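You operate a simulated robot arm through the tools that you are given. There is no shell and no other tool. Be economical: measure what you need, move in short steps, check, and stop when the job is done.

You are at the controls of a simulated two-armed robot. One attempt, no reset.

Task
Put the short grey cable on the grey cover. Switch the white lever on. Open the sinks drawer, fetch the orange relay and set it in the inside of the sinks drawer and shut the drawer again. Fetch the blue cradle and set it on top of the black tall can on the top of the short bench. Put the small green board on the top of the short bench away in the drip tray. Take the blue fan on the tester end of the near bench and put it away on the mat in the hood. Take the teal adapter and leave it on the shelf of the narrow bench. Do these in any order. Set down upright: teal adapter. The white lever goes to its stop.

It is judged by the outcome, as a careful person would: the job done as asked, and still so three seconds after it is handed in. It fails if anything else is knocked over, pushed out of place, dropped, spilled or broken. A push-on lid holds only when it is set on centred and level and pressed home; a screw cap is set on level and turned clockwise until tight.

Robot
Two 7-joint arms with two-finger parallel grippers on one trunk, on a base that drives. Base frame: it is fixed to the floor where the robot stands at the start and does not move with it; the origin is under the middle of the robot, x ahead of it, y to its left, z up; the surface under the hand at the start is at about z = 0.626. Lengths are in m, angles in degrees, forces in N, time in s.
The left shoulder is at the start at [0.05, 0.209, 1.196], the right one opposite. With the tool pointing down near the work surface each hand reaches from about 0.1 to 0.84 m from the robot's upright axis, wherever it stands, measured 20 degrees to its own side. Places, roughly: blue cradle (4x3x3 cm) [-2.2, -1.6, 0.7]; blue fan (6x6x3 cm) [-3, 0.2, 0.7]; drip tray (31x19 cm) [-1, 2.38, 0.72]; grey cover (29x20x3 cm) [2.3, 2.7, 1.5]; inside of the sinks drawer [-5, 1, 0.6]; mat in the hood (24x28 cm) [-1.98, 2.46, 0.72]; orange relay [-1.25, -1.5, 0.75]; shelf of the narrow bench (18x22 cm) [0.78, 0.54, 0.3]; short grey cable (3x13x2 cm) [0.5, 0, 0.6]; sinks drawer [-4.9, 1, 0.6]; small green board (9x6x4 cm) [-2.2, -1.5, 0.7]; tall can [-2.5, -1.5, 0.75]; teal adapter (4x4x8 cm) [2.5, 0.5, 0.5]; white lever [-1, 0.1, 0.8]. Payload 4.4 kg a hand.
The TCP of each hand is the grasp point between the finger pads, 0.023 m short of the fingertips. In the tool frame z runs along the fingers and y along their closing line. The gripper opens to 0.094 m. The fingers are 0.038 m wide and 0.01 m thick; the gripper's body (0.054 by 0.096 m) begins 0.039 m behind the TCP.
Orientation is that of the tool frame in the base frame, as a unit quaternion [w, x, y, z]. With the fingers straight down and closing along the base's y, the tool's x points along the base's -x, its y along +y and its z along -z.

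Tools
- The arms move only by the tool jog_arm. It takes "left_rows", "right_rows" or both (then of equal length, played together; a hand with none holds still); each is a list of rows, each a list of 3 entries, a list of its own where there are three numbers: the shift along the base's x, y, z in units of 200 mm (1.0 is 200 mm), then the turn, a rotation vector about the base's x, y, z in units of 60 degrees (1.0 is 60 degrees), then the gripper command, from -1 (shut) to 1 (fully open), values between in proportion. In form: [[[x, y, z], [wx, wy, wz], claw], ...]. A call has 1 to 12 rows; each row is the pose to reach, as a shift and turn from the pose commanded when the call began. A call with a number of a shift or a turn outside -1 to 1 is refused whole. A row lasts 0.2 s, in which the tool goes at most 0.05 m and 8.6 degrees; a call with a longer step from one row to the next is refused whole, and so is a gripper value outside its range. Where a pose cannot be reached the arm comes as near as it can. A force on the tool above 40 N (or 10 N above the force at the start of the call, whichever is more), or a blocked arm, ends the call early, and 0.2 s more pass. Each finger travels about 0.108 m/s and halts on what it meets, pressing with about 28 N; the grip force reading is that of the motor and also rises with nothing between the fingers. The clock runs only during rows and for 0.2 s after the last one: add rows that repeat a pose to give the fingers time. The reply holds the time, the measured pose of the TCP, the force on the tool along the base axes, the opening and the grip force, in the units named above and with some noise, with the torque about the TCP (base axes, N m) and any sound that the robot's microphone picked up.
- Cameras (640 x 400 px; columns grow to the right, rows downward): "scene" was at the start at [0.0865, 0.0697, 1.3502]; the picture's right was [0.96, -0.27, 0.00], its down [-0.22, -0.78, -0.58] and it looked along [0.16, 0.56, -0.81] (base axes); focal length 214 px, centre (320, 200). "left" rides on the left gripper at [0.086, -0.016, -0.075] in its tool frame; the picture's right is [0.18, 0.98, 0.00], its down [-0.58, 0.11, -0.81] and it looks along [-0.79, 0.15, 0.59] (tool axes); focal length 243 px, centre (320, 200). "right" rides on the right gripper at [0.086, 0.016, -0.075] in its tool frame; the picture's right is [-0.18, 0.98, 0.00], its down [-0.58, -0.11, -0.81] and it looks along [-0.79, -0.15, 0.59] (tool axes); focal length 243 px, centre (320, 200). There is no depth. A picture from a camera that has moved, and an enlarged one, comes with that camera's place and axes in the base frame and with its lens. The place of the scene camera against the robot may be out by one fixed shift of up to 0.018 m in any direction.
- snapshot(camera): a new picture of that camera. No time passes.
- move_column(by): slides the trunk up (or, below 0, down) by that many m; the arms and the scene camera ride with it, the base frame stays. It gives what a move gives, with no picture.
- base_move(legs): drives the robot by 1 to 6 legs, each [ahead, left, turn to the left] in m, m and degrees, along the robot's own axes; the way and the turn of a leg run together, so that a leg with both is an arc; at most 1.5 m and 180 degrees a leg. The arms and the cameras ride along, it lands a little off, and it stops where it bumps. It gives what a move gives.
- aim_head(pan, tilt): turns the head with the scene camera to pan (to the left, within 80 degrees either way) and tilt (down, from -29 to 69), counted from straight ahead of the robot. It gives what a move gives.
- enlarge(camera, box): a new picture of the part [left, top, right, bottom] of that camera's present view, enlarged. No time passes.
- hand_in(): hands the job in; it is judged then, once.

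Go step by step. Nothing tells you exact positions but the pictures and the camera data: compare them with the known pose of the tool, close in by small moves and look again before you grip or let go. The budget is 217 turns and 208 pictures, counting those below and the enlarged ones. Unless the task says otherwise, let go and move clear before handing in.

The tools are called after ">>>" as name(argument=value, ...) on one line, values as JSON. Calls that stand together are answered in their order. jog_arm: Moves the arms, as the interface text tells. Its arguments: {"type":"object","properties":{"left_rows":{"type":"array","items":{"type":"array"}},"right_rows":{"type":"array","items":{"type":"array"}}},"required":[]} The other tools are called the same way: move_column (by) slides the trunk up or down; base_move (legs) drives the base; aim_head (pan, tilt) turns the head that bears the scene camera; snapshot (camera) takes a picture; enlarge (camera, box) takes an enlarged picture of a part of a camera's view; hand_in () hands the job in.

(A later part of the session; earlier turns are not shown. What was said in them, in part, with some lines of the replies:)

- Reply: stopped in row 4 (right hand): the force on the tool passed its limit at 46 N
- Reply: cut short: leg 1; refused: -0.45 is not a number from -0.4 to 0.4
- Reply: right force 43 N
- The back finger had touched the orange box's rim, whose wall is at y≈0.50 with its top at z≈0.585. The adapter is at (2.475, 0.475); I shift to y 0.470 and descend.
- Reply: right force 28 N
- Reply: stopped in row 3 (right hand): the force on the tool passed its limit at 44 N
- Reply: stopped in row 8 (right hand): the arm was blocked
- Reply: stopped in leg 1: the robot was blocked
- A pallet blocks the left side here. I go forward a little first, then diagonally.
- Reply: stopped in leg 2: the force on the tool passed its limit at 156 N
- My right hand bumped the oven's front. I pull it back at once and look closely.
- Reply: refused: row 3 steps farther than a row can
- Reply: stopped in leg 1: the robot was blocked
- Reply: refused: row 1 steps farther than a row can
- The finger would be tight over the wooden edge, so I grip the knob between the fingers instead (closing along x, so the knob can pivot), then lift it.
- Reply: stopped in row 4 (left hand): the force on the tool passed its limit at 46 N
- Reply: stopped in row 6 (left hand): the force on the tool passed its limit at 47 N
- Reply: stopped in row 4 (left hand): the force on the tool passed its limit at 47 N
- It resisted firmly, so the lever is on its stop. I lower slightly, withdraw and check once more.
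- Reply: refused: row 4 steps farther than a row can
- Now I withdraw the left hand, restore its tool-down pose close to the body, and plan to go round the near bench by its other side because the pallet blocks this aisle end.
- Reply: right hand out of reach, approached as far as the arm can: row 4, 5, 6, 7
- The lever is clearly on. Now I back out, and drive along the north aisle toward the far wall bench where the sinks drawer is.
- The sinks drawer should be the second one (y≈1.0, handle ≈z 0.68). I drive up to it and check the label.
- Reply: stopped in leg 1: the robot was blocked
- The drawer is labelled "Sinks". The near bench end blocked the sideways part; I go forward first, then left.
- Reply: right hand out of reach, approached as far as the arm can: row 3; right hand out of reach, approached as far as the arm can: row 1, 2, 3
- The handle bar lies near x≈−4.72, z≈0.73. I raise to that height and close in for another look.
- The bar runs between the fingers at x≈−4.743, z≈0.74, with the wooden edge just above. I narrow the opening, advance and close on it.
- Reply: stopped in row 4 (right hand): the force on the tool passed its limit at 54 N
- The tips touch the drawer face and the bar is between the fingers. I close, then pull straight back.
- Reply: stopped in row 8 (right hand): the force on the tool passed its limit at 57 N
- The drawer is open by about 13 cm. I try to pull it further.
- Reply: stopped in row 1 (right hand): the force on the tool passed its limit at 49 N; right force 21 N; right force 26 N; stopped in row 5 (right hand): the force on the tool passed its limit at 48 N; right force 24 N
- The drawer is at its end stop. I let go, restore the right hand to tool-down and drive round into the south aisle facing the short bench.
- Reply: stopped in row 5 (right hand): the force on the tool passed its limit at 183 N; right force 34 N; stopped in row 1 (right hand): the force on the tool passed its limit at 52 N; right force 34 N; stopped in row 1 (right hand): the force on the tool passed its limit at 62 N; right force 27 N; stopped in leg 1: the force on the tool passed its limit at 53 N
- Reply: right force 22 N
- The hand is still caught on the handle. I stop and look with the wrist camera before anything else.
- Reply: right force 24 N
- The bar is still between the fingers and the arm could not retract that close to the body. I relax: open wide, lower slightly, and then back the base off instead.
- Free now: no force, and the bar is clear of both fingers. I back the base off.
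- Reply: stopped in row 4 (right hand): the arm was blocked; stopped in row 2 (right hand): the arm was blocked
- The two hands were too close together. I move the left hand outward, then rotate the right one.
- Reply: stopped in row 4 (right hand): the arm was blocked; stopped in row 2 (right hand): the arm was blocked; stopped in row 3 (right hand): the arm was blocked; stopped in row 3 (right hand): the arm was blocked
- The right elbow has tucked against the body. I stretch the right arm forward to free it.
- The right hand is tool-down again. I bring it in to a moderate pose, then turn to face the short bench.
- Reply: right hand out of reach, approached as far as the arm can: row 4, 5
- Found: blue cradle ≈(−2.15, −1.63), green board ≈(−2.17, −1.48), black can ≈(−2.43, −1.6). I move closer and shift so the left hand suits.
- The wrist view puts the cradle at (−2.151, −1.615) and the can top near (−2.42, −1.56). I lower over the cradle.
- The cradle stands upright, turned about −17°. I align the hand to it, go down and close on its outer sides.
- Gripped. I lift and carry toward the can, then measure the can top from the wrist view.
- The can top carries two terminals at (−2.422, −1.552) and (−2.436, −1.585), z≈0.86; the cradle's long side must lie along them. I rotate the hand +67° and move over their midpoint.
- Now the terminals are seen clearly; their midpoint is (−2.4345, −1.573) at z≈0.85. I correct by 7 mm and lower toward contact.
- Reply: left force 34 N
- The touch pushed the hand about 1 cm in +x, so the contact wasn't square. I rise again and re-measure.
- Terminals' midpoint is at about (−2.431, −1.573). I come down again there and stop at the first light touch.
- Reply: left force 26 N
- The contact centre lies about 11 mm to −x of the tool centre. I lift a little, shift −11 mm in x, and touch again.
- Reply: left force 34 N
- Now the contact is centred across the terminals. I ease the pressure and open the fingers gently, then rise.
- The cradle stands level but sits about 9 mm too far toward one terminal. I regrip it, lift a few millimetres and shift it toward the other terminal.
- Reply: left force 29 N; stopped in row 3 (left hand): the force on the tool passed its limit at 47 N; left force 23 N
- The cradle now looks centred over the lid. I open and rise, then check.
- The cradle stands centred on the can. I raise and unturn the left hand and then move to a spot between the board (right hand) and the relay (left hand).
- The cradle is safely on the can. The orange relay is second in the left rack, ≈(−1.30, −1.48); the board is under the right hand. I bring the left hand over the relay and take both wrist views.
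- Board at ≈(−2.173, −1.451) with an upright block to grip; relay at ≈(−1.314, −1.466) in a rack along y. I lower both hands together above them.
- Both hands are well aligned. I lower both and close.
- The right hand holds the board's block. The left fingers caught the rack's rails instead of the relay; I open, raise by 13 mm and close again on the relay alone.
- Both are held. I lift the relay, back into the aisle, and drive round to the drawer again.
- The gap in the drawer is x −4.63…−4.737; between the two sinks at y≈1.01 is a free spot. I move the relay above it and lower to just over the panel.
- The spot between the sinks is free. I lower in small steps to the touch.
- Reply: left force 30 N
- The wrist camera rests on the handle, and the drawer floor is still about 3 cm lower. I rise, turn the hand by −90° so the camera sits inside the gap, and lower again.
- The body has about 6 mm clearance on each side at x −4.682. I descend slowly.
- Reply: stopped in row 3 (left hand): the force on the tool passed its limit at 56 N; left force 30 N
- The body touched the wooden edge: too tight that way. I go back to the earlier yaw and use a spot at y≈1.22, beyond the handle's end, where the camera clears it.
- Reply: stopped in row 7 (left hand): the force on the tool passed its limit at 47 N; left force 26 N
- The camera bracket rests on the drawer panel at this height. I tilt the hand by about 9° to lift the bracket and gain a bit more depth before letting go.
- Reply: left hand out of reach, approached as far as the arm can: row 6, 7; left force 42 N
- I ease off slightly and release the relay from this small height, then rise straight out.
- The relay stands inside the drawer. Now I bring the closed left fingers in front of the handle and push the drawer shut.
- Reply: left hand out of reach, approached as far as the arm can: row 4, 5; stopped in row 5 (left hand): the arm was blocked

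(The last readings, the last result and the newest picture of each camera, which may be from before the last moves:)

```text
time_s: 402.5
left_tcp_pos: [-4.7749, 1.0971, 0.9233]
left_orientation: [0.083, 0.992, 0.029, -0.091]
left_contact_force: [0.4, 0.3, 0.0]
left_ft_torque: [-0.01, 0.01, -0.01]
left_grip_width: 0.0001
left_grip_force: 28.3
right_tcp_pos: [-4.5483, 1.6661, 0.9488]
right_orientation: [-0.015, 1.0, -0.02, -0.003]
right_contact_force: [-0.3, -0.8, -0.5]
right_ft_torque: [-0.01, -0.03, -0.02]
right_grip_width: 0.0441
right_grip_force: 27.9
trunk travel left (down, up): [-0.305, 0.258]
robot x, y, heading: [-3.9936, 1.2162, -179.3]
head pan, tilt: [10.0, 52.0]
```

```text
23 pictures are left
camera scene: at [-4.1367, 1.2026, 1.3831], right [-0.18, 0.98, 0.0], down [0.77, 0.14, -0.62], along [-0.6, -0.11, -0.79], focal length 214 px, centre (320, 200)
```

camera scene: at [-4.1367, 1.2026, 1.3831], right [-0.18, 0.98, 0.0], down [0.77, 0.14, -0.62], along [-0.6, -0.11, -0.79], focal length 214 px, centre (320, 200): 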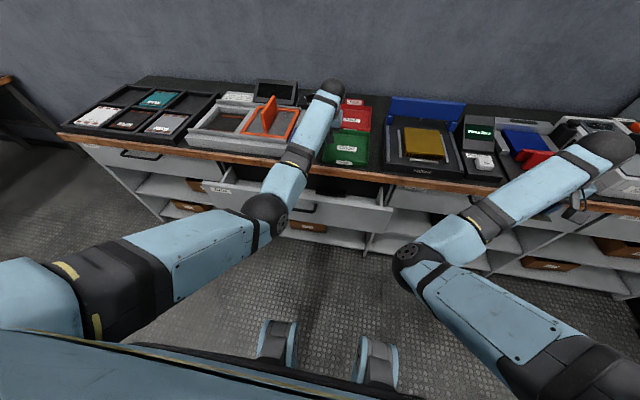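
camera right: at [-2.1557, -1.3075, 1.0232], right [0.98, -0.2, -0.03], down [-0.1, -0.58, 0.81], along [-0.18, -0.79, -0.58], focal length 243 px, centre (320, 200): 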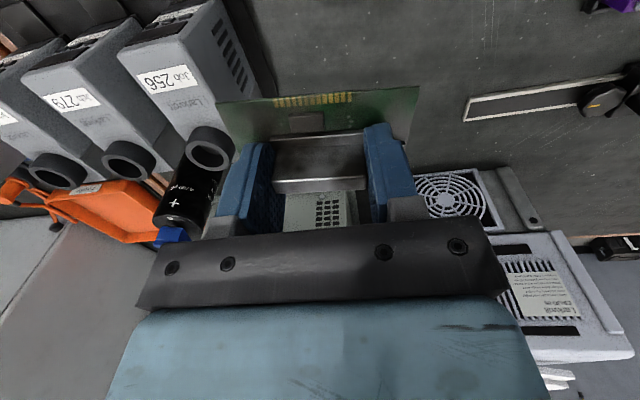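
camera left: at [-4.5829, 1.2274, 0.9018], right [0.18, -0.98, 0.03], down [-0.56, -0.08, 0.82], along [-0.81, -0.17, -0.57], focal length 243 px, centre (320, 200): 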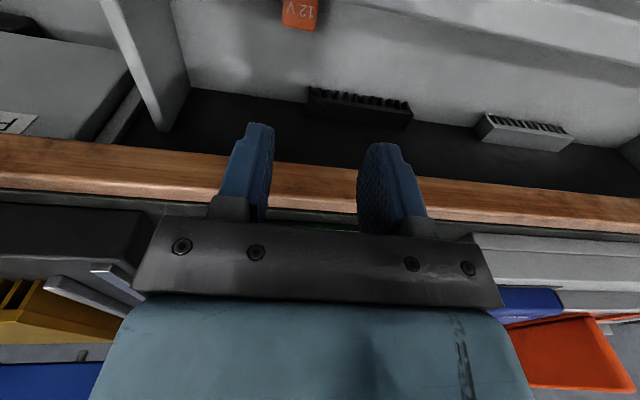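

The left arm had been blocked near the body; nothing was touched. I bring it back via its earlier comfortable pose on the left side, correcting the tilt.

>>> jog_arm(left_rows=[[[0.1, -0.1, 0.05], [0.04, -0.044, -0.014], -1], [[0.25, -0.25, 0.08], [0.08, -0.087, -0.028], -1], [[0.4, -0.4, 0.1], [0.12, -0.13, -0.041], -1], [[0.55, -0.55, 0.1], [0.158, -0.174, -0.055], -1], [[0.7, -0.7, 0.1], [0.158, -0.174, -0.055], -1], [[0.85, -0.82, 0.1], [0.158, -0.174, -0.055], -1], [[1, -0.92, 0.1], [0.158, -0.174, -0.055], -1]])

```text
time_s: 404.3
left_tcp_pos: [-4.6053, 0.8438, 0.939]
left_orientation: [0.038, 0.999, 0.032, -0.021]
left_contact_force: [0.4, 0.4, -0.3]
left_ft_torque: [0.01, 0.0, 0.0]
left_grip_width: 0.0004
left_grip_force: 28.3
left hand out of reach, approached as far as the arm can: row 4, 5, 6, 7
right_tcp_pos: [-4.5483, 1.6669, 0.9476]
right_orientation: [-0.015, 1.0, -0.02, -0.002]
right_contact_force: [-0.6, -0.7, -0.4]
right_ft_torque: [0.01, -0.01, 0.03]
right_grip_width: 0.0443
right_grip_force: 28.3
trunk travel left (down, up): [-0.305, 0.258]
robot x, y, heading: [-3.9941, 1.215, -179.6]
head pan, tilt: [10.0, 52.0]
stopped in row 7 (left hand): the arm was blocked; the commanded pose is now the measured one
```

The left arm's elbow is stuck inward too, so I use the base: back off, shift to the handle's line, lower the hand and push by driving forward.

>>> base_move(legs=[[-0.13, -0.17, 0]])

>>> jog_arm(left_rows=[[[0, 0, -0.2], [0, 0, 0], -1], [[0, 0, -0.4], [0, 0, 0], -1], [[0, 0, -0.6], [0, 0, 0], -1], [[0, 0, -0.8], [0, 0, 0], -1], [[0, 0, -1], [0, 0, 0], -1]])

>>> enlarge(camera="scene", box=[160, 80, 400, 260])

```text
time_s: 406.4
left_tcp_pos: [-4.4761, 1.0145, 0.9383]
left_orientation: [0.039, 0.999, 0.031, -0.02]
left_contact_force: [-0.9, -0.2, 0.0]
left_ft_torque: [0.02, -0.01, -0.01]
left_grip_width: 0.0002
left_grip_force: 27.9
right_tcp_pos: [-4.419, 1.8367, 0.9482]
right_orientation: [-0.015, 1.0, -0.02, -0.003]
right_contact_force: [0.3, -0.5, -0.8]
right_ft_torque: [0.01, -0.03, 0.01]
right_grip_width: 0.0445
right_grip_force: 27.8
trunk travel left (down, up): [-0.305, 0.258]
robot x, y, heading: [-3.8675, 1.3872, -179.6]
head pan, tilt: [10.0, 52.0]
```

```text
time_s: 407.6
left_tcp_pos: [-4.4744, 1.014, 0.7351]
left_orientation: [0.038, 0.999, 0.031, -0.02]
left_contact_force: [0.4, 0.1, -0.5]
left_ft_torque: [0.04, -0.03, 0.02]
left_grip_width: 0.0
left_grip_force: 28.0
right_tcp_pos: [-4.4193, 1.8357, 0.9491]
right_orientation: [-0.015, 1.0, -0.02, -0.002]
right_contact_force: [0.5, -0.3, -1.3]
right_ft_torque: [-0.03, -0.02, -0.04]
right_grip_width: 0.0443
right_grip_force: 28.1
trunk travel left (down, up): [-0.305, 0.258]
robot x, y, heading: [-3.8704, 1.3916, -179.3]
head pan, tilt: [10.0, 52.0]
```

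```text
2.22 times, centred on (280, 170) of scene
camera zoom: at [-4.0078, 1.3724, 1.3832], right [-0.18, 0.98, 0.0], down [0.77, 0.15, -0.62], along [-0.6, -0.11, -0.79], focal length 477 px, centre (409, 267)
```

zoom: 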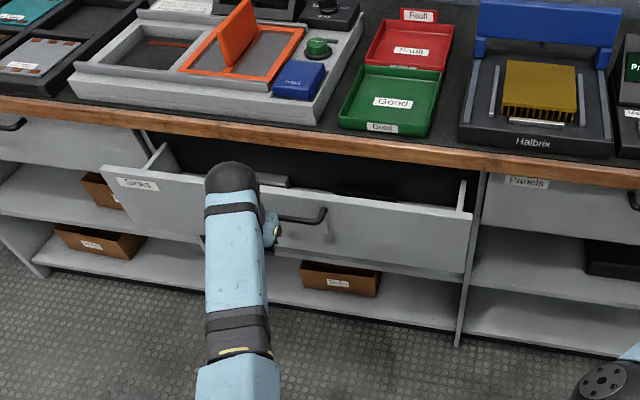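

>>> base_move(legs=[[0.12, 0, 0], [0.09, 0, 0]])

>>> enlarge(camera="scene", box=[160, 80, 400, 260])

```text
time_s: 409.6
left_tcp_pos: [-4.6797, 1.0125, 0.7356]
left_orientation: [0.037, 0.999, 0.03, -0.017]
left_contact_force: [0.5, -0.7, -0.1]
left_ft_torque: [-0.01, -0.04, -0.02]
left_grip_width: 0.0001
left_grip_force: 28.0
right_tcp_pos: [-4.627, 1.8344, 0.9487]
right_orientation: [-0.015, 1.0, -0.02, -0.003]
right_contact_force: [0.8, 0.6, -1.1]
right_ft_torque: [0.01, 0.01, -0.01]
right_grip_width: 0.0441
right_grip_force: 28.2
trunk travel left (down, up): [-0.305, 0.258]
robot x, y, heading: [-4.0748, 1.3858, -179.5]
head pan, tilt: [10.0, 52.0]
stopped in leg 2: the force on the tool passed its limit at 99 N (the readings are from after the stop); the commanded pose is now the measured one
```

```text
2.22 times, centred on (280, 170) of scene
camera zoom: at [-4.2154, 1.3708, 1.3831], right [-0.18, 0.98, 0.0], down [0.77, 0.14, -0.62], along [-0.61, -0.11, -0.79], focal length 477 px, centre (409, 267)
```

zoom: 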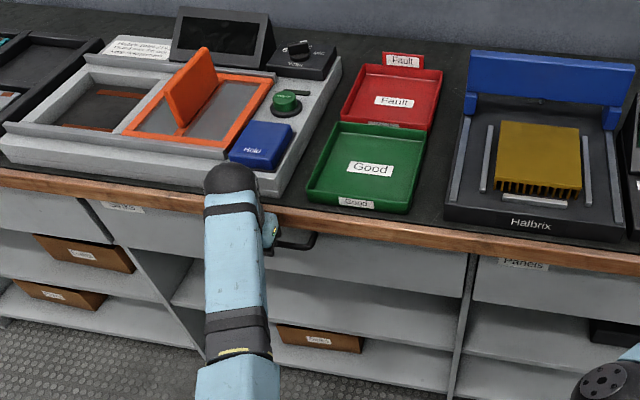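

The drawer is shut flush. I back off, raise the hand, and drive round to the south side of the near bench for the fan.

>>> base_move(legs=[[-0.17, 0, 0]])

>>> jog_arm(left_rows=[[[0, 0, 0.24], [0, 0, 0], 0], [[0, 0, 0.48], [0, 0, 0], 0], [[0, 0, 0.72], [0, 0, 0], 0], [[0, 0, 0.96], [0, 0, 0], 0]])

>>> base_move(legs=[[0, 1.0, 0], [0, 0.93, 0], [0, 0, -90], [0, -1.0, 0]])

>>> aim_head(pan=5, tilt=45)

>>> snapshot(camera="scene")

```text
time_s: 411.1
left_tcp_pos: [-4.5117, 1.0147, 0.7357]
left_orientation: [0.037, 0.999, 0.029, -0.016]
left_contact_force: [0.0, 0.1, -0.2]
left_ft_torque: [0.02, 0.0, -0.04]
left_grip_width: 0.0002
left_grip_force: 28.2
right_tcp_pos: [-4.4585, 1.8359, 0.9498]
right_orientation: [-0.015, 1.0, -0.021, -0.003]
right_contact_force: [0.5, -0.2, -0.2]
right_ft_torque: [-0.01, 0.0, 0.02]
right_grip_width: 0.0442
right_grip_force: 28.0
trunk travel left (down, up): [-0.305, 0.258]
robot x, y, heading: [-3.906, 1.3849, -179.2]
head pan, tilt: [10.0, 52.0]
```

```text
time_s: 412.1
left_tcp_pos: [-4.5133, 1.0153, 0.9288]
left_orientation: [0.038, 0.999, 0.029, -0.015]
left_contact_force: [0.4, -0.3, -0.6]
left_ft_torque: [-0.01, -0.01, 0.0]
left_grip_width: 0.047
left_grip_force: 0.2
right_tcp_pos: [-4.4582, 1.8391, 0.947]
right_orientation: [-0.014, 1.0, -0.021, -0.003]
right_contact_force: [0.4, 0.7, 0.0]
right_ft_torque: [0.01, 0.01, -0.01]
right_grip_width: 0.0444
right_grip_force: 28.3
trunk travel left (down, up): [-0.305, 0.258]
robot x, y, heading: [-3.9062, 1.3902, -179.6]
head pan, tilt: [10.0, 52.0]
```

```text
time_s: 441.8
left_tcp_pos: [-3.2556, 0.088, 0.9278]
left_orientation: [0.016, 0.73, -0.682, -0.037]
left_contact_force: [-0.5, 0.1, 0.6]
left_ft_torque: [0.0, -0.04, -0.01]
left_grip_width: 0.0468
left_grip_force: 0.1
right_tcp_pos: [-2.4315, 0.0415, 0.9488]
right_orientation: [0.011, -0.696, 0.718, -0.009]
right_contact_force: [-0.3, -0.1, 0.1]
right_ft_torque: [-0.05, 0.02, 0.02]
right_grip_width: 0.0442
right_grip_force: 28.1
trunk travel left (down, up): [-0.305, 0.258]
robot x, y, heading: [-2.8771, -0.5168, 91.0]
head pan, tilt: [10.0, 52.0]
```

```text
time_s: 442.5
left_tcp_pos: [-3.2571, 0.0884, 0.9279]
left_orientation: [0.015, 0.731, -0.682, -0.037]
left_contact_force: [-0.4, 0.9, -0.8]
left_ft_torque: [-0.04, -0.01, 0.03]
left_grip_width: 0.047
left_grip_force: 0.0
right_tcp_pos: [-2.4317, 0.0408, 0.9494]
right_orientation: [0.012, -0.696, 0.718, -0.009]
right_contact_force: [0.0, -0.2, -1.3]
right_ft_torque: [-0.02, 0.01, 0.0]
right_grip_width: 0.0441
right_grip_force: 27.9
trunk travel left (down, up): [-0.305, 0.258]
robot x, y, heading: [-2.8767, -0.5163, 90.9]
head pan, tilt: [5.0, 45.0]
```

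```text
20 pictures are left
camera scene: at [-2.8869, -0.3679, 1.3927], right [0.99, 0.11, 0.0], down [0.08, -0.7, -0.71], along [-0.07, 0.7, -0.71], focal length 214 px, centre (320, 200)
```

scene: 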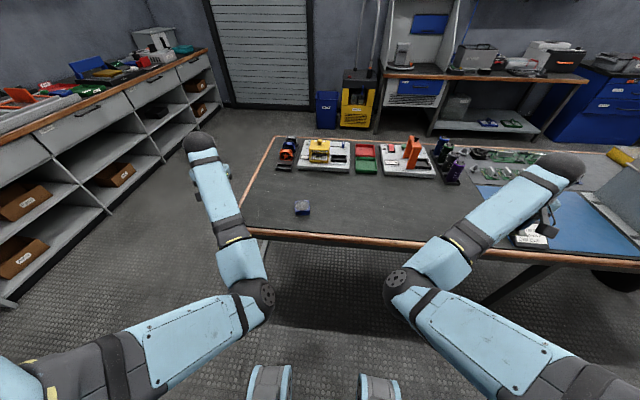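

The blue fan is at about (−3.02, 0.23). I bring the left hand near above it and look.

>>> jog_arm(left_rows=[[[0.2, 0.1, 0], [0, 0, 0], 0.6], [[0.4, 0.2, 0], [0, 0, 0], 0.6], [[0.6, 0.3, 0], [0, 0, 0], 0.6], [[0.8, 0.38, 0], [0, 0, 0], 0.6], [[1, 0.42, 0], [0, 0, 0], 0.6]])

>>> snapshot(camera="left")

```text
time_s: 443.9
left_tcp_pos: [-3.1073, 0.1802, 0.929]
left_orientation: [0.032, 0.747, -0.661, -0.06]
left_contact_force: [-0.4, 0.3, 0.3]
left_ft_torque: [-0.03, 0.01, 0.0]
left_grip_width: 0.0749
left_grip_force: 0.1
right_tcp_pos: [-2.4327, 0.0405, 0.9484]
right_orientation: [0.013, -0.695, 0.719, -0.009]
right_contact_force: [0.2, 0.1, 0.1]
right_ft_torque: [-0.04, 0.0, 0.0]
right_grip_width: 0.0444
right_grip_force: 28.0
trunk travel left (down, up): [-0.305, 0.258]
robot x, y, heading: [-2.8756, -0.5151, 91.4]
head pan, tilt: [5.0, 45.0]
stopped in row 5 (left hand): the arm was blocked; the commanded pose is now the measured one
```

```text
19 pictures are left
camera left: at [-3.0712, 0.0945, 0.9959], right [-0.95, -0.3, 0.12], down [-0.07, 0.54, 0.84], along [-0.32, 0.79, -0.53], focal length 243 px, centre (320, 200)
```

left: 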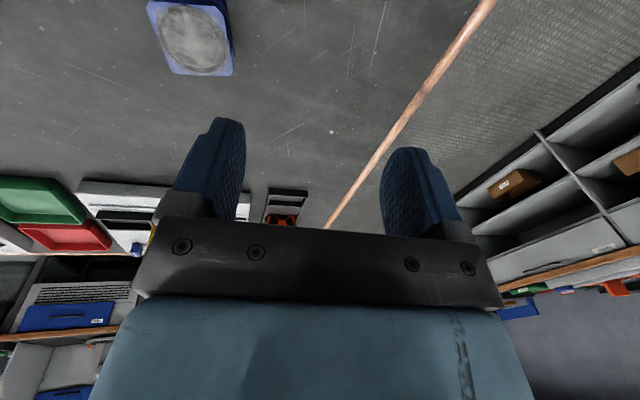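

The left arm cannot move further inward, so I shift the base by the remaining offset instead, then straighten the tool.

>>> base_move(legs=[[0.045, -0.088, 0]])

>>> jog_arm(left_rows=[[[0, 0, -0.1], [-0.015, -0.063, 0], 0.7], [[0, 0, -0.25], [-0.03, -0.126, 0], 0.7], [[0, 0, -0.4], [-0.03, -0.126, 0], 0.7], [[0, 0, -0.55], [-0.03, -0.126, 0], 0.7]])

>>> snapshot(camera="left")

```text
time_s: 445.3
left_tcp_pos: [-3.0198, 0.2268, 0.927]
left_orientation: [0.033, 0.746, -0.662, -0.06]
left_contact_force: [-0.3, -0.5, -0.1]
left_ft_torque: [-0.01, 0.03, 0.0]
left_grip_width: 0.075
left_grip_force: 0.0
right_tcp_pos: [-2.3447, 0.0874, 0.9468]
right_orientation: [0.013, -0.696, 0.718, -0.009]
right_contact_force: [0.5, 0.7, -0.7]
right_ft_torque: [0.03, 0.04, -0.01]
right_grip_width: 0.0444
right_grip_force: 27.7
trunk travel left (down, up): [-0.305, 0.258]
robot x, y, heading: [-2.7901, -0.4729, 91.0]
head pan, tilt: [5.0, 45.0]
```

```text
time_s: 446.3
left_tcp_pos: [-3.0191, 0.2263, 0.8158]
left_orientation: [0.0, 0.749, -0.663, -0.001]
left_contact_force: [0.9, 0.2, 0.0]
left_ft_torque: [-0.01, 0.0, 0.01]
left_grip_width: 0.0798
left_grip_force: 0.0
right_tcp_pos: [-2.346, 0.0872, 0.9488]
right_orientation: [0.012, -0.696, 0.718, -0.01]
right_contact_force: [0.0, 1.3, -0.5]
right_ft_torque: [-0.02, 0.0, -0.01]
right_grip_width: 0.0445
right_grip_force: 28.1
trunk travel left (down, up): [-0.305, 0.258]
robot x, y, heading: [-2.7876, -0.4719, 91.4]
head pan, tilt: [5.0, 45.0]
```

```text
18 pictures are left
camera left: at [-2.9929, 0.1431, 0.891], right [-0.95, -0.3, 0.0], down [-0.18, 0.56, 0.81], along [-0.24, 0.77, -0.59], focal length 243 px, centre (320, 200)
```

left: 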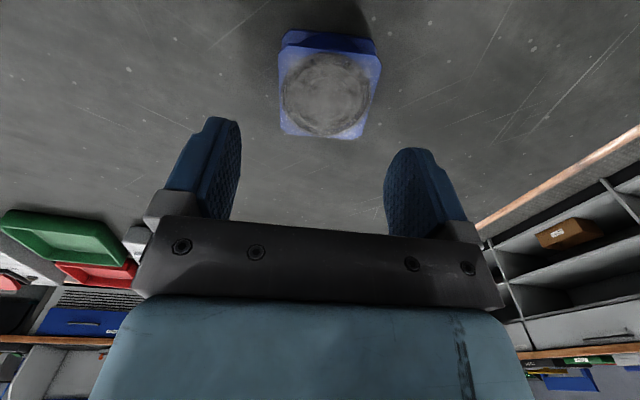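

>>> jog_arm(left_rows=[[[-0.03, 0, -0.13], [0, 0, 0], 0.7], [[-0.03, 0, -0.26], [0, 0, 0], 0.7], [[-0.03, 0, -0.37], [0, 0, 0], 0.7], [[-0.03, 0, -0.38], [0, 0, 0], 0.7], [[-0.03, 0, -0.38], [0, 0, 0], 0], [[-0.03, 0, -0.38], [0, 0, 0], -0.5], [[-0.03, 0, -0.38], [0, 0, 0], -0.5]])

>>> snapshot(camera="left")

```text
time_s: 447.9
left_tcp_pos: [-3.0256, 0.2252, 0.7441]
left_orientation: [0.0, 0.749, -0.663, -0.001]
left_contact_force: [0.1, 3.2, 8.4]
left_ft_torque: [0.01, -0.35, 0.08]
left_grip_width: 0.0595
left_grip_force: 27.6
right_tcp_pos: [-2.3464, 0.0864, 0.9477]
right_orientation: [0.013, -0.696, 0.718, -0.009]
right_contact_force: [0.6, 0.5, -1.7]
right_ft_torque: [0.01, 0.0, 0.0]
right_grip_width: 0.0441
right_grip_force: 28.2
trunk travel left (down, up): [-0.305, 0.258]
robot x, y, heading: [-2.7885, -0.4694, 91.0]
head pan, tilt: [5.0, 45.0]
```

```text
17 pictures are left
camera left: at [-2.9989, 0.1427, 0.8172], right [-0.95, -0.3, 0.0], down [-0.18, 0.56, 0.81], along [-0.24, 0.77, -0.59], focal length 243 px, centre (320, 200)
```

left: 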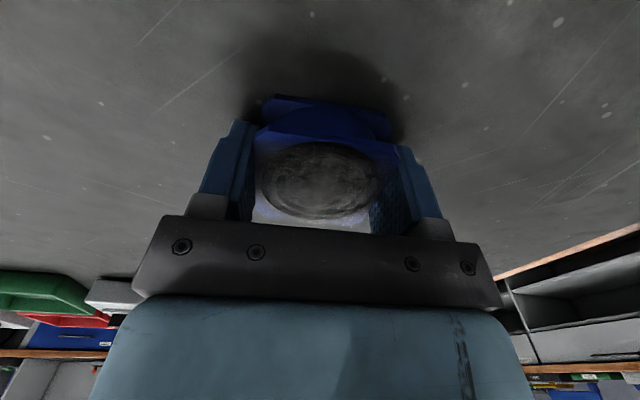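

The fan is gripped. I lift it and drive west, north and back east to the hood bench, keeping heading +y.

>>> jog_arm(left_rows=[[[0, 0, 0.1], [0, 0, 0], -0.5], [[0, 0, 0.33], [0, 0, 0], -0.5], [[0, 0, 0.56], [0, 0, 0], -0.5], [[0, 0, 0.8], [0, 0, 0], -0.5], [[0, 0, 1], [0, 0, 0], -0.5]])

>>> base_move(legs=[[-0.06, 0, -1], [0, 1.1, 0], [1.0, 0, 0], [0.8, 0, 0], [0, -1.0, 0]])

>>> aim_head(pan=-25, tilt=30)

>>> snapshot(camera="scene")

```text
time_s: 449.1
left_tcp_pos: [-3.0243, 0.2254, 0.9415]
left_orientation: [0.002, 0.748, -0.664, 0.0]
left_contact_force: [0.9, -0.5, -0.3]
left_ft_torque: [0.01, 0.02, 0.0]
left_grip_width: 0.0595
left_grip_force: 27.6
right_tcp_pos: [-2.3429, 0.0872, 0.9473]
right_orientation: [0.012, -0.696, 0.718, -0.008]
right_contact_force: [1.1, -0.3, -1.2]
right_ft_torque: [-0.02, 0.0, -0.03]
right_grip_width: 0.0443
right_grip_force: 27.4
trunk travel left (down, up): [-0.305, 0.258]
robot x, y, heading: [-2.7891, -0.4683, 91.1]
head pan, tilt: [5.0, 45.0]
```

```text
time_s: 476.9
left_tcp_pos: [-3.0802, 1.9526, 0.9413]
left_orientation: [0.0, 0.739, -0.674, 0.001]
left_contact_force: [0.2, 0.5, -1.2]
left_ft_torque: [-0.02, -0.01, 0.04]
left_grip_width: 0.0593
left_grip_force: 27.9
right_tcp_pos: [-2.405, 1.7955, 0.9486]
right_orientation: [0.011, -0.685, 0.728, -0.009]
right_contact_force: [-1.2, 0.2, -0.9]
right_ft_torque: [-0.02, -0.01, -0.01]
right_grip_width: 0.0445
right_grip_force: 28.0
trunk travel left (down, up): [-0.305, 0.258]
robot x, y, heading: [-2.8642, 1.248, 89.5]
head pan, tilt: [5.0, 45.0]
```

```text
time_s: 477.8
left_tcp_pos: [-3.08, 1.9521, 0.9406]
left_orientation: [0.001, 0.74, -0.673, -0.001]
left_contact_force: [-0.5, -0.2, -0.7]
left_ft_torque: [0.01, -0.01, 0.0]
left_grip_width: 0.0593
left_grip_force: 27.6
right_tcp_pos: [-2.404, 1.795, 0.9484]
right_orientation: [0.011, -0.686, 0.728, -0.009]
right_contact_force: [0.5, 0.6, -0.5]
right_ft_torque: [0.01, -0.04, 0.0]
right_grip_width: 0.0443
right_grip_force: 28.0
trunk travel left (down, up): [-0.305, 0.258]
robot x, y, heading: [-2.8668, 1.2536, 89.3]
head pan, tilt: [-25.0, 30.0]
```

```text
16 pictures are left
camera scene: at [-2.8252, 1.3999, 1.4153], right [0.9, -0.43, 0.0], down [-0.22, -0.45, -0.87], along [0.37, 0.78, -0.5], focal length 214 px, centre (320, 200)
```

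scene: 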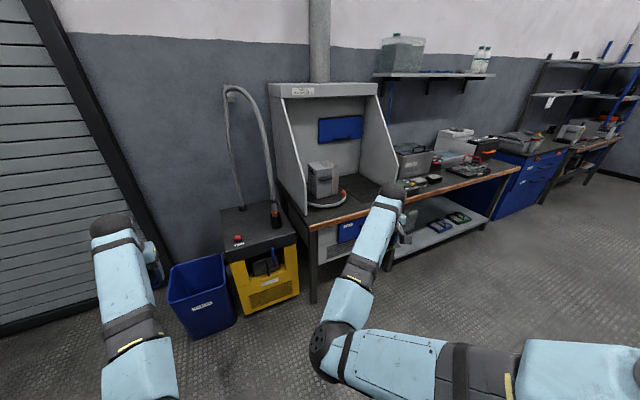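

>>> base_move(legs=[[0.1, -1.08, 0]])

>>> aim_head(pan=0, tilt=35)

>>> snapshot(camera="scene")

```text
time_s: 487.5
left_tcp_pos: [-2.0029, 2.0407, 0.9405]
left_orientation: [0.001, 0.738, -0.675, 0.0]
left_contact_force: [-1.0, 0.5, -0.3]
left_ft_torque: [0.01, 0.02, 0.0]
left_grip_width: 0.0594
left_grip_force: 27.4
right_tcp_pos: [-1.3275, 1.8824, 0.9477]
right_orientation: [0.012, -0.685, 0.728, -0.009]
right_contact_force: [0.3, 0.6, -0.1]
right_ft_torque: [0.0, 0.02, 0.0]
right_grip_width: 0.0444
right_grip_force: 27.9
trunk travel left (down, up): [-0.305, 0.258]
robot x, y, heading: [-1.7886, 1.339, 89.4]
head pan, tilt: [-25.0, 30.0]
```

```text
time_s: 488.4
left_tcp_pos: [-2.0037, 2.0414, 0.9416]
left_orientation: [0.001, 0.738, -0.675, 0.0]
left_contact_force: [-0.3, -0.2, 0.0]
left_ft_torque: [0.0, 0.02, 0.0]
left_grip_width: 0.0594
left_grip_force: 28.2
right_tcp_pos: [-1.3262, 1.882, 0.9483]
right_orientation: [0.012, -0.684, 0.73, -0.01]
right_contact_force: [-0.5, 0.6, 0.0]
right_ft_torque: [0.01, -0.01, 0.0]
right_grip_width: 0.0442
right_grip_force: 28.0
trunk travel left (down, up): [-0.305, 0.258]
robot x, y, heading: [-1.7881, 1.338, 89.1]
head pan, tilt: [0.0, 35.0]
```

```text
15 pictures are left
camera scene: at [-1.7875, 1.4949, 1.4075], right [1.0, -0.01, 0.0], down [-0.01, -0.57, -0.82], along [0.01, 0.82, -0.57], focal length 214 px, centre (320, 200)
```

scene: 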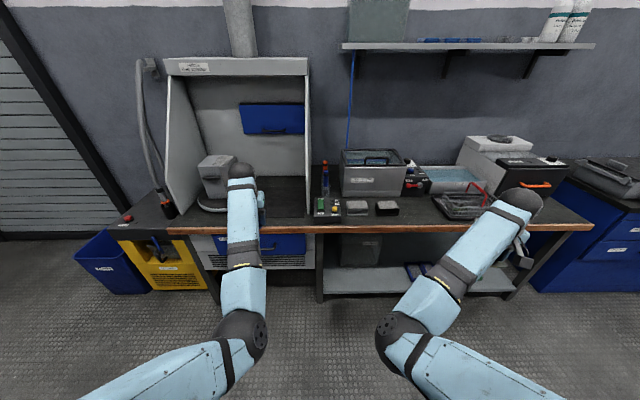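

The hood's mat lies right of the device, centre ≈(−1.98, 2.46), right wall at x≈−1.85. I drive forward so the fan hangs above it.

>>> base_move(legs=[[0.2, -0.026, 0], [0.18, 0, 0]])

>>> snapshot(camera="left")

```text
time_s: 491.1
left_tcp_pos: [-1.9735, 2.4191, 0.9396]
left_orientation: [0.001, 0.739, -0.674, 0.0]
left_contact_force: [0.2, 0.1, -0.2]
left_ft_torque: [-0.01, 0.02, -0.04]
left_grip_width: 0.0594
left_grip_force: 27.8
right_tcp_pos: [-1.2974, 2.2613, 0.9485]
right_orientation: [0.012, -0.684, 0.729, -0.008]
right_contact_force: [0.3, 0.1, -1.1]
right_ft_torque: [-0.05, -0.02, -0.01]
right_grip_width: 0.0444
right_grip_force: 27.9
trunk travel left (down, up): [-0.305, 0.258]
robot x, y, heading: [-1.7602, 1.717, 89.4]
head pan, tilt: [0.0, 35.0]
```

```text
14 pictures are left
camera left: at [-1.9489, 2.3357, 1.0147], right [-0.96, -0.27, 0.0], down [-0.16, 0.57, 0.81], along [-0.22, 0.77, -0.59], focal length 243 px, centre (320, 200)
```

left: 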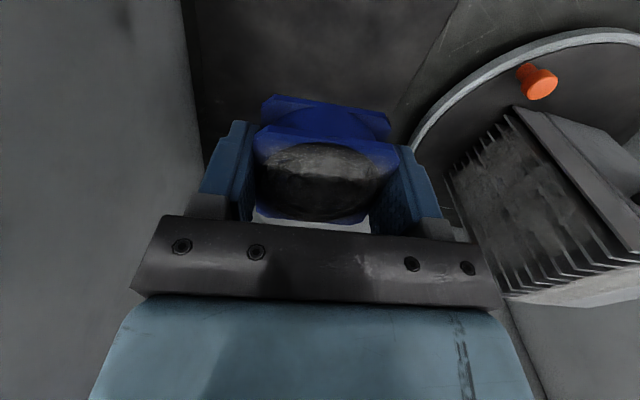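

The fan hangs over the mat (x −2.10…−1.86). I lower it until it touches.

>>> jog_arm(left_rows=[[[0, 0, -0.22], [0, 0, 0], -0.5], [[0, 0, -0.44], [0, 0, 0], -0.5], [[0, 0, -0.66], [0, 0, 0], -0.5], [[0, 0, -0.8], [0, 0, 0], -0.5], [[0, 0, -0.87], [0, 0, 0], -0.5], [[0, 0, -0.91], [0, 0, 0], -0.5], [[0, 0, -0.94], [0, 0, 0], -0.5], [[0, 0, -0.97], [0, 0, 0], -0.5], [[0, 0, -1], [0, 0, 0], -0.5]])

```text
time_s: 493.1
left_tcp_pos: [-1.9721, 2.4188, 0.7467]
left_orientation: [-0.002, 0.738, -0.675, -0.003]
left_contact_force: [-1.7, -5.4, 28.7]
left_ft_torque: [-0.59, -0.96, -0.36]
left_grip_width: 0.0594
left_grip_force: 28.1
right_tcp_pos: [-1.2953, 2.2581, 0.9501]
right_orientation: [0.013, -0.684, 0.729, -0.008]
right_contact_force: [-0.6, 0.9, -0.4]
right_ft_torque: [0.0, -0.01, -0.03]
right_grip_width: 0.0443
right_grip_force: 27.8
trunk travel left (down, up): [-0.305, 0.258]
robot x, y, heading: [-1.7588, 1.7168, 89.4]
head pan, tilt: [0.0, 35.0]
```

Touched down on the mat. I ease, open and rise, then look.

>>> jog_arm(left_rows=[[[0, 0, 0.02], [0, 0, 0], 0.2], [[0, 0, 0.02], [0, 0, 0], 0.7], [[0, 0, 0.02], [0, 0, 0], 0.7], [[0, 0, 0.2], [0, 0, 0], 0.7], [[0, 0, 0.44], [0, 0, 0], 0.7], [[0, 0, 0.68], [0, 0, 0], 0.7], [[0, 0, 0.92], [0, 0, 0], 0.5]])

>>> snapshot(camera="left")

```text
time_s: 494.7
left_tcp_pos: [-1.9711, 2.4171, 0.9257]
left_orientation: [0.002, 0.739, -0.674, -0.002]
left_contact_force: [-0.1, -0.4, 0.0]
left_ft_torque: [0.03, 0.02, 0.01]
left_grip_width: 0.0705
left_grip_force: 0.0
right_tcp_pos: [-1.2959, 2.2607, 0.9474]
right_orientation: [0.012, -0.685, 0.729, -0.008]
right_contact_force: [0.2, -0.3, 0.2]
right_ft_torque: [0.03, 0.04, -0.01]
right_grip_width: 0.0443
right_grip_force: 28.1
trunk travel left (down, up): [-0.305, 0.258]
robot x, y, heading: [-1.7556, 1.715, 89.3]
head pan, tilt: [0.0, 35.0]
```

```text
13 pictures are left
camera left: at [-1.9471, 2.3343, 1.0003], right [-0.96, -0.27, 0.0], down [-0.16, 0.57, 0.81], along [-0.22, 0.78, -0.59], focal length 243 px, centre (320, 200)
```

left: 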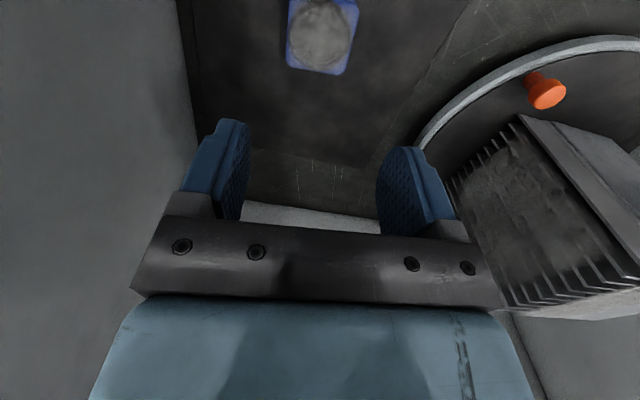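

The fan lies on the mat. I back out and move along to the drip tray with the board.

>>> base_move(legs=[[-0.38, 0, 0], [0, -0.3, 0]])

>>> aim_head(pan=-25, tilt=35)

>>> enlarge(camera="scene", box=[200, 110, 440, 260])

>>> snapshot(camera="right")

```text
time_s: 499.9
left_tcp_pos: [-1.678, 2.0378, 0.9246]
left_orientation: [0.0, 0.739, -0.673, -0.001]
left_contact_force: [0.6, -0.1, -0.4]
left_ft_torque: [-0.02, 0.0, -0.01]
left_grip_width: 0.0705
left_grip_force: 0.0
right_tcp_pos: [-1.0017, 1.8808, 0.948]
right_orientation: [0.012, -0.685, 0.728, -0.009]
right_contact_force: [0.1, -0.6, -0.2]
right_ft_torque: [0.02, 0.01, -0.01]
right_grip_width: 0.0443
right_grip_force: 27.3
trunk travel left (down, up): [-0.305, 0.258]
robot x, y, heading: [-1.4621, 1.3373, 89.3]
head pan, tilt: [0.0, 35.0]
```

```text
time_s: 500.8
left_tcp_pos: [-1.6778, 2.0381, 0.9247]
left_orientation: [0.001, 0.739, -0.673, 0.0]
left_contact_force: [-0.2, -0.4, -0.4]
left_ft_torque: [0.01, -0.02, -0.03]
left_grip_width: 0.0704
left_grip_force: 0.0
right_tcp_pos: [-1.0011, 1.88, 0.9498]
right_orientation: [0.012, -0.685, 0.728, -0.009]
right_contact_force: [0.4, -0.6, -1.2]
right_ft_torque: [0.01, -0.03, 0.01]
right_grip_width: 0.0443
right_grip_force: 28.4
trunk travel left (down, up): [-0.305, 0.258]
robot x, y, heading: [-1.4615, 1.3354, 89.5]
head pan, tilt: [-25.0, 35.0]
```

```text
2.67 times, centred on (320, 185) of scene
camera zoom: at [-1.4237, 1.4835, 1.4075], right [0.9, -0.43, 0.0], down [-0.25, -0.52, -0.82], along [0.35, 0.74, -0.57], focal length 572 px, centre (320, 240)
```

zoom: 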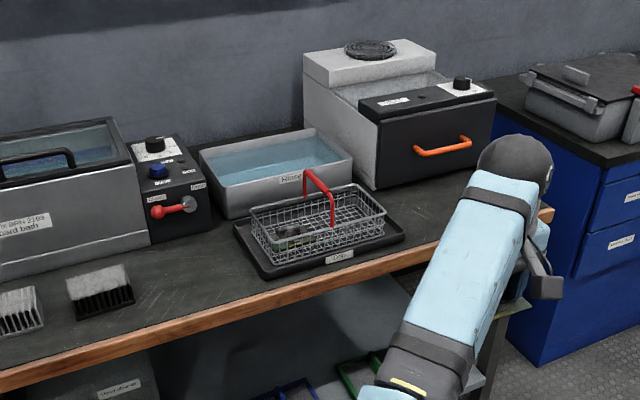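

```text
11 pictures are left
camera right: at [-1.0262, 1.7946, 1.023], right [-0.97, 0.24, -0.03], down [0.12, 0.57, 0.81], along [0.21, 0.78, -0.58], focal length 243 px, centre (320, 200)
```

right: 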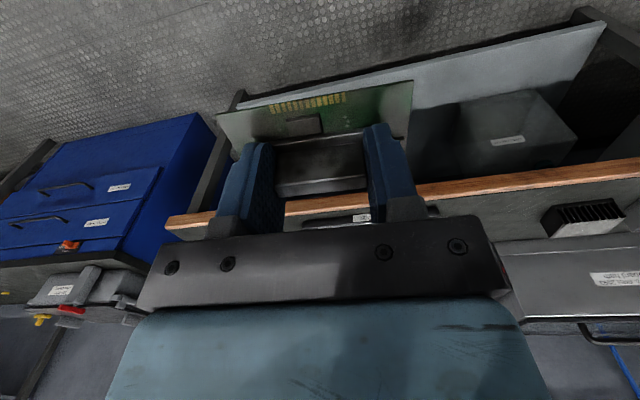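

The drip tray carries its wire basket; the right half of the basket (x −0.99…−0.885, y 2.33…2.455) is free, left of it the red handle at x≈−1.0. I turn the board by 90° in free space so it fits there.

>>> jog_arm(right_rows=[[[0, 0.05, 0], [0, 0, 0.14], -1], [[0, 0.1, 0], [0, 0, 0.28], -1], [[0, 0.15, 0], [0, 0, 0.42], -1], [[0, 0.2, 0], [0, 0, 0.56], -1], [[0, 0.25, 0], [0, 0, 0.7], -1], [[0, 0.3, 0], [0, 0, 0.84], -1], [[0, 0.3, 0], [0, 0, 0.98], -1]])

```text
time_s: 502.4
left_tcp_pos: [-1.6776, 2.0384, 0.9248]
left_orientation: [0.001, 0.739, -0.673, -0.001]
left_contact_force: [0.4, 0.3, 0.2]
left_ft_torque: [0.02, 0.01, 0.02]
left_grip_width: 0.0706
left_grip_force: 0.0
right_tcp_pos: [-1.0018, 1.9403, 0.9496]
right_orientation: [-0.015, 0.955, -0.297, 0.002]
right_contact_force: [-0.5, 0.3, 0.1]
right_ft_torque: [0.01, 0.0, -0.02]
right_grip_width: 0.0443
right_grip_force: 27.8
trunk travel left (down, up): [-0.305, 0.258]
robot x, y, heading: [-1.4623, 1.3351, 89.4]
head pan, tilt: [-25.0, 35.0]
```

>>> jog_arm(right_rows=[[[0, 0, 0], [0, 0, 0.14], -1], [[0, 0, 0], [0, 0, 0.28], -1], [[0, 0, 0], [0, 0, 0.42], -1], [[0, 0, 0], [0, 0, 0.576], -1]])

>>> base_move(legs=[[0.25, -0.066, 0], [0.19, 0, 0]])

>>> snapshot(camera="right")

>>> enlarge(camera="scene", box=[220, 130, 460, 280])

```text
refused: row 4 steps farther than a row can; nothing moved
```

```text
time_s: 505.4
left_tcp_pos: [-1.6055, 2.4637, 0.9256]
left_orientation: [0.006, 0.737, -0.676, 0.005]
left_contact_force: [-0.4, -0.8, 0.4]
left_ft_torque: [0.02, 0.0, 0.0]
left_grip_width: 0.0707
left_grip_force: 0.1
right_tcp_pos: [-0.931, 2.3679, 0.9476]
right_orientation: [-0.015, 0.954, -0.299, 0.002]
right_contact_force: [0.8, -0.1, -1.0]
right_ft_torque: [0.0, -0.03, -0.04]
right_grip_width: 0.0444
right_grip_force: 28.2
trunk travel left (down, up): [-0.305, 0.258]
robot x, y, heading: [-1.3885, 1.7643, 89.2]
head pan, tilt: [-25.0, 35.0]
stopped in leg 2: the force on the tool passed its limit at 92 N (the readings are from after the stop); the commanded pose is now the measured one
```

```text
10 pictures are left
camera right: at [-0.8711, 2.3031, 1.0225], right [-0.71, -0.7, -0.03], down [-0.43, 0.4, 0.81], along [-0.56, 0.59, -0.58], focal length 243 px, centre (320, 200)
```

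right: 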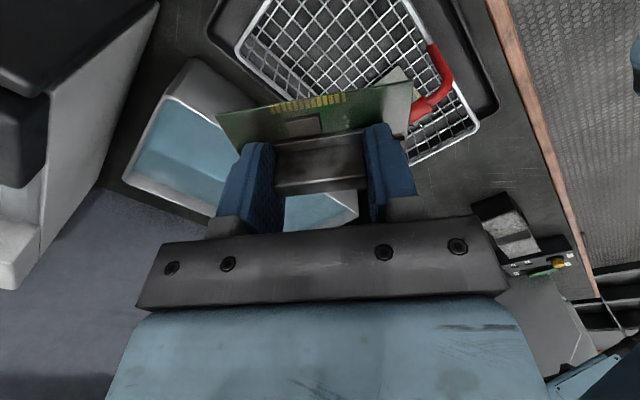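

```text
2.67 times, centred on (340, 205) of scene
camera zoom: at [-1.3533, 1.9112, 1.4075], right [0.9, -0.43, 0.0], down [-0.25, -0.52, -0.82], along [0.35, 0.74, -0.57], focal length 572 px, centre (267, 187)
```

zoom: 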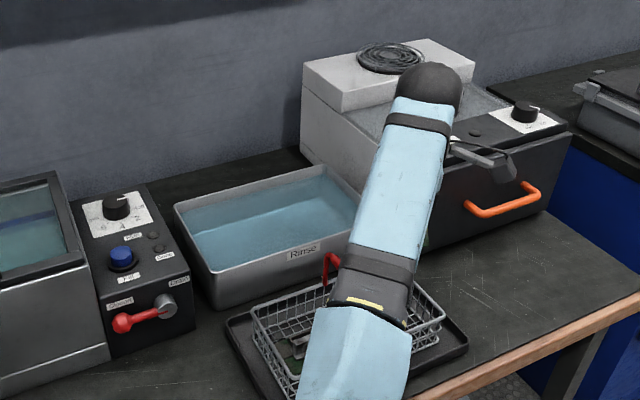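

Something was bumped, probably by the empty left hand. I back off a little, raise the left hand well clear and look there.

>>> base_move(legs=[[-0.06, 0, 0]])

>>> snapshot(camera="left")

>>> jog_arm(left_rows=[[[0, 0, 0.24], [0, 0, 0], 0.5], [[0, 0, 0.48], [0, 0, 0], 0.5], [[0, 0, 0.72], [0, 0, 0], 0.5], [[0, 0, 0.96], [0, 0, 0], 0.5]], right_rows=[[[0, 0, 0], [0, 0, 0.14], -1], [[0, 0, 0], [0, 0, 0.28], -1], [[0, 0, 0], [0, 0, 0.42], -1], [[0, 0, 0], [0, 0, 0.56], -1]])

```text
time_s: 506.4
left_tcp_pos: [-1.6072, 2.4042, 0.9247]
left_orientation: [0.006, 0.737, -0.676, 0.005]
left_contact_force: [0.0, 0.2, 0.7]
left_ft_torque: [0.05, -0.03, -0.02]
left_grip_width: 0.0707
left_grip_force: 0.1
right_tcp_pos: [-0.9323, 2.3077, 0.9488]
right_orientation: [-0.014, 0.954, -0.298, 0.002]
right_contact_force: [0.6, -0.4, -0.5]
right_ft_torque: [0.05, -0.02, 0.01]
right_grip_width: 0.0444
right_grip_force: 27.5
trunk travel left (down, up): [-0.305, 0.258]
robot x, y, heading: [-1.3945, 1.7061, 89.3]
head pan, tilt: [-25.0, 35.0]
```

```text
8 pictures are left
camera left: at [-1.5831, 2.3198, 1.0008], right [-0.96, -0.27, 0.0], down [-0.16, 0.58, 0.8], along [-0.22, 0.77, -0.6], focal length 243 px, centre (320, 200)
```

left: 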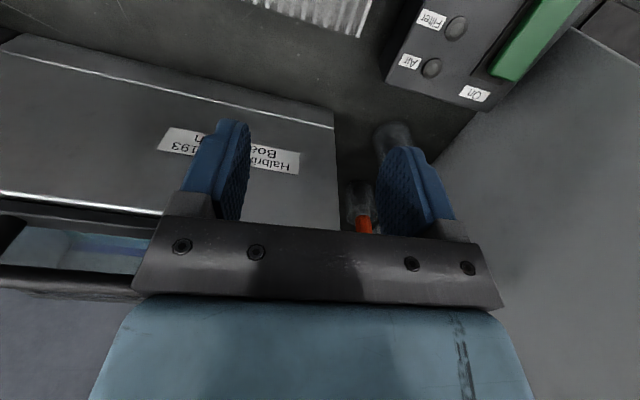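

```text
time_s: 507.4
left_tcp_pos: [-1.626, 2.4732, 1.0831]
left_orientation: [0.005, 0.736, -0.677, 0.006]
left_contact_force: [-0.5, 0.6, 0.2]
left_ft_torque: [-0.01, 0.02, 0.01]
left_grip_width: 0.0706
left_grip_force: 0.1
left hand out of reach, approached as far as the arm can: row 1, 2, 3, 4
right_tcp_pos: [-0.9326, 2.3087, 0.9495]
right_orientation: [-0.015, 1.0, -0.008, -0.002]
right_contact_force: [-0.3, -0.3, -0.1]
right_ft_torque: [-0.02, 0.02, -0.01]
right_grip_width: 0.0442
right_grip_force: 27.9
trunk travel left (down, up): [-0.305, 0.258]
robot x, y, heading: [-1.3913, 1.7038, 89.1]
head pan, tilt: [-25.0, 35.0]
```

The bottles and tank look in place. The board is now turned; I extend the right arm to above the basket's right half and check.

>>> jog_arm(right_rows=[[[0, 0.13, 0], [0, 0, 0], -1], [[0, 0.26, 0], [0, 0, 0], -1], [[0, 0.4, -0.05], [0, 0, 0], -1]])

>>> snapshot(camera="right")

```text
time_s: 508.2
left_tcp_pos: [-1.6267, 2.4732, 1.0814]
left_orientation: [0.006, 0.736, -0.677, 0.006]
left_contact_force: [-0.7, 0.0, 0.1]
left_ft_torque: [-0.03, 0.02, -0.02]
left_grip_width: 0.0707
left_grip_force: 0.1
right_tcp_pos: [-0.9312, 2.389, 0.9382]
right_orientation: [-0.014, 1.0, -0.01, -0.003]
right_contact_force: [0.2, 0.1, -1.1]
right_ft_torque: [-0.03, 0.04, 0.0]
right_grip_width: 0.0443
right_grip_force: 27.9
trunk travel left (down, up): [-0.305, 0.258]
robot x, y, heading: [-1.3924, 1.7008, 89.3]
head pan, tilt: [-25.0, 35.0]
```

```text
7 pictures are left
camera right: at [-0.8453, 2.3684, 1.0118], right [-0.2, -0.98, -0.03], down [-0.57, 0.1, 0.81], along [-0.79, 0.18, -0.58], focal length 243 px, centre (320, 200)
```

right: 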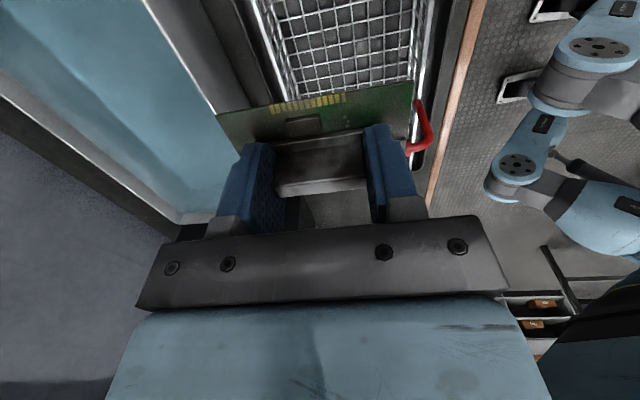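

The basket's right half is centred at about (−0.945, 2.373). I shift by (−9, −16) mm and lower the board into it until it touches.

>>> jog_arm(right_rows=[[[-0.045, -0.08, -0.05], [0, 0, 0], -1], [[-0.045, -0.08, -0.25], [0, 0, 0], -1], [[-0.045, -0.08, -0.45], [0, 0, 0], -1], [[-0.045, -0.08, -0.6], [0, 0, 0], -1], [[-0.045, -0.08, -0.7], [0, 0, 0], -1], [[-0.045, -0.08, -0.76], [0, 0, 0], -1], [[-0.045, -0.08, -0.8], [0, 0, 0], -1], [[-0.045, -0.08, -0.84], [0, 0, 0], -1], [[-0.045, -0.08, -0.88], [0, 0, 0], -1], [[-0.045, -0.08, -0.91], [0, 0, 0], -1]])

>>> snapshot(camera="right")

```text
time_s: 510.4
left_tcp_pos: [-1.6291, 2.4716, 1.0834]
left_orientation: [0.005, 0.736, -0.677, 0.005]
left_contact_force: [-0.7, 0.1, -0.7]
left_ft_torque: [0.02, 0.01, -0.03]
left_grip_width: 0.0706
left_grip_force: 0.0
right_tcp_pos: [-0.9411, 2.3733, 0.7593]
right_orientation: [-0.016, 1.0, -0.009, -0.001]
right_contact_force: [0.6, -1.7, 11.5]
right_ft_torque: [-0.55, 0.34, 0.05]
right_grip_width: 0.0443
right_grip_force: 28.2
trunk travel left (down, up): [-0.305, 0.258]
robot x, y, heading: [-1.3908, 1.7065, 89.2]
head pan, tilt: [-25.0, 35.0]
```

```text
6 pictures are left
camera right: at [-0.8552, 2.3522, 0.8341], right [-0.2, -0.98, -0.03], down [-0.58, 0.09, 0.81], along [-0.79, 0.18, -0.58], focal length 243 px, centre (320, 200)
```

right: 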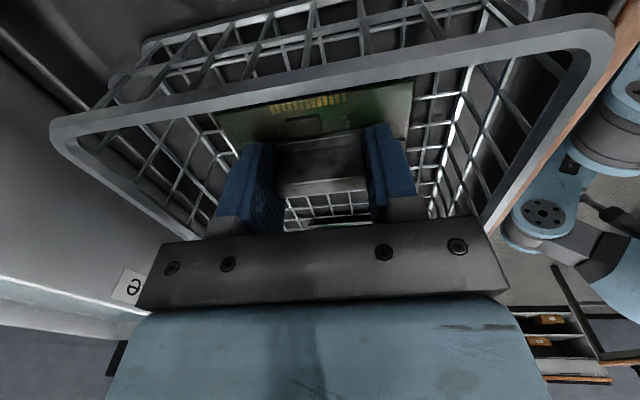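

The board rests on the basket floor in the drip tray. I open and lift out.

>>> jog_arm(right_rows=[[[0, 0, 0], [0, 0, 0], 0], [[0, 0, 0], [0, 0, 0], 0.2], [[0, 0, 0], [0, 0, 0], 0.2], [[0, 0, 0.1], [0, 0, 0], 0.2], [[0, 0, 0.3], [0, 0, 0], 0.2], [[0, 0, 0.53], [0, 0, 0], 0.2], [[0, 0, 0.76], [0, 0, 0], 0.2], [[0, 0, 0.95], [0, 0, 0], 0.2]])

>>> snapshot(camera="right")

```text
time_s: 512.2
left_tcp_pos: [-1.6286, 2.4725, 1.0828]
left_orientation: [0.005, 0.737, -0.676, 0.005]
left_contact_force: [0.5, 0.0, -0.3]
left_ft_torque: [0.02, 0.03, -0.01]
left_grip_width: 0.0704
left_grip_force: 0.2
right_tcp_pos: [-0.9401, 2.3704, 0.9463]
right_orientation: [-0.015, 1.0, -0.009, -0.002]
right_contact_force: [0.2, 0.3, 0.3]
right_ft_torque: [0.02, -0.03, 0.03]
right_grip_width: 0.0563
right_grip_force: 0.0
trunk travel left (down, up): [-0.305, 0.258]
robot x, y, heading: [-1.3957, 1.7028, 89.5]
head pan, tilt: [-25.0, 35.0]
```

```text
5 pictures are left
camera right: at [-0.8555, 2.351, 1.0207], right [-0.2, -0.98, -0.03], down [-0.58, 0.1, 0.81], along [-0.79, 0.18, -0.58], focal length 243 px, centre (320, 200)
```

right: 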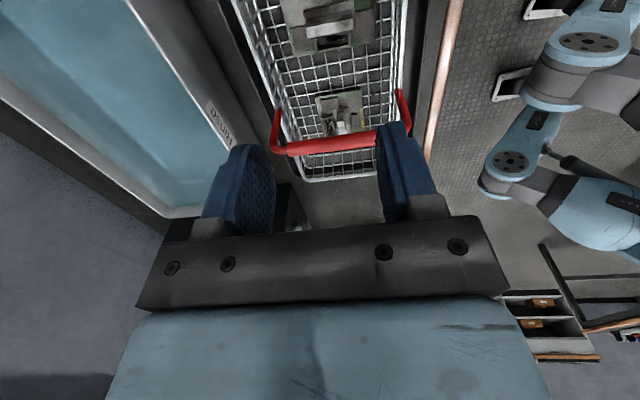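

The board lies in the basket on the drip tray. I back away and take a last look at the bench.

>>> base_move(legs=[[-0.45, 0, 0]])

>>> aim_head(pan=5, tilt=30)

>>> enlarge(camera="scene", box=[180, 100, 420, 250])

```text
time_s: 514.9
left_tcp_pos: [-1.6322, 2.0241, 1.0824]
left_orientation: [0.006, 0.737, -0.676, 0.004]
left_contact_force: [0.8, 0.0, -0.5]
left_ft_torque: [0.01, 0.03, 0.01]
left_grip_width: 0.0705
left_grip_force: 0.0
right_tcp_pos: [-0.9462, 1.9224, 0.9462]
right_orientation: [-0.015, 1.0, -0.01, -0.002]
right_contact_force: [0.0, 0.0, 0.5]
right_ft_torque: [0.0, 0.01, 0.0]
right_grip_width: 0.0567
right_grip_force: 0.0
trunk travel left (down, up): [-0.305, 0.258]
robot x, y, heading: [-1.3969, 1.2588, 89.6]
head pan, tilt: [-25.0, 35.0]
```

```text
time_s: 515.9
left_tcp_pos: [-1.6328, 2.0242, 1.0824]
left_orientation: [0.006, 0.737, -0.676, 0.005]
left_contact_force: [0.2, -0.5, -0.1]
left_ft_torque: [-0.01, -0.03, -0.03]
left_grip_width: 0.0705
left_grip_force: 0.0
right_tcp_pos: [-0.9462, 1.9232, 0.9471]
right_orientation: [-0.014, 1.0, -0.009, -0.002]
right_contact_force: [-0.2, -0.2, -0.2]
right_ft_torque: [-0.03, 0.03, 0.01]
right_grip_width: 0.0563
right_grip_force: 0.1
trunk travel left (down, up): [-0.305, 0.258]
robot x, y, heading: [-1.3988, 1.2553, 89.5]
head pan, tilt: [5.0, 30.0]
```

```text
2.67 times, centred on (300, 175) of scene
camera zoom: at [-1.4036, 1.413, 1.4153], right [1.0, 0.08, 0.0], down [0.04, -0.5, -0.87], along [-0.07, 0.86, -0.5], focal length 572 px, centre (373, 267)
```

zoom: 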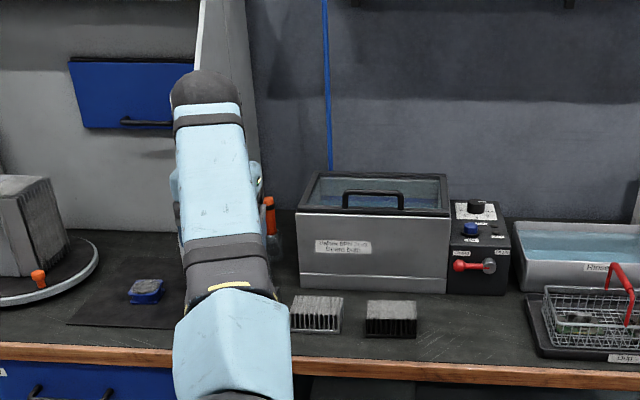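

The fan is on the mat, the board is in the basket on the drip tray, and the tank and bottles still stand where they were. Both hands are empty and clear, so I hand in.

>>> hand_in()

```text
The job is handed in.
```

I finished all seven parts of the job and handed it in with both hands empty and clear. I don't have the verdict on it.

- **Grey cable:** it lies inside the rimmed grey cover on the rack's top shelf.
- **White lever:** it is on, pushed up until it resisted firmly at its stop.
- **Orange relay:** it stands in the sinks drawer, and the drawer is shut flush. I had to let it go about 2 cm above the drawer floor because the wrist camera caught on the panel.
- **Blue cradle:** it sits on the black can, resting on the can's two terminals.
- **Green board:** it is inside the wire basket that stands in the drip tray, because the basket leaves no room beside it.
- **Blue fan:** it lies flat on the mat in the hood.
- **Teal adapter:** it stands upright on the shelf of the narrow bench.

There were four hard bumps along the way:
- the orange box by the adapter, 42 N
- the oven, 156 N
- the drawer handle while I was getting the hand free, 183 N
- the "Halbrix" tank beside the hood, 92 N (probably what the left hand hit)

I saw nothing move or fall in later pictures.
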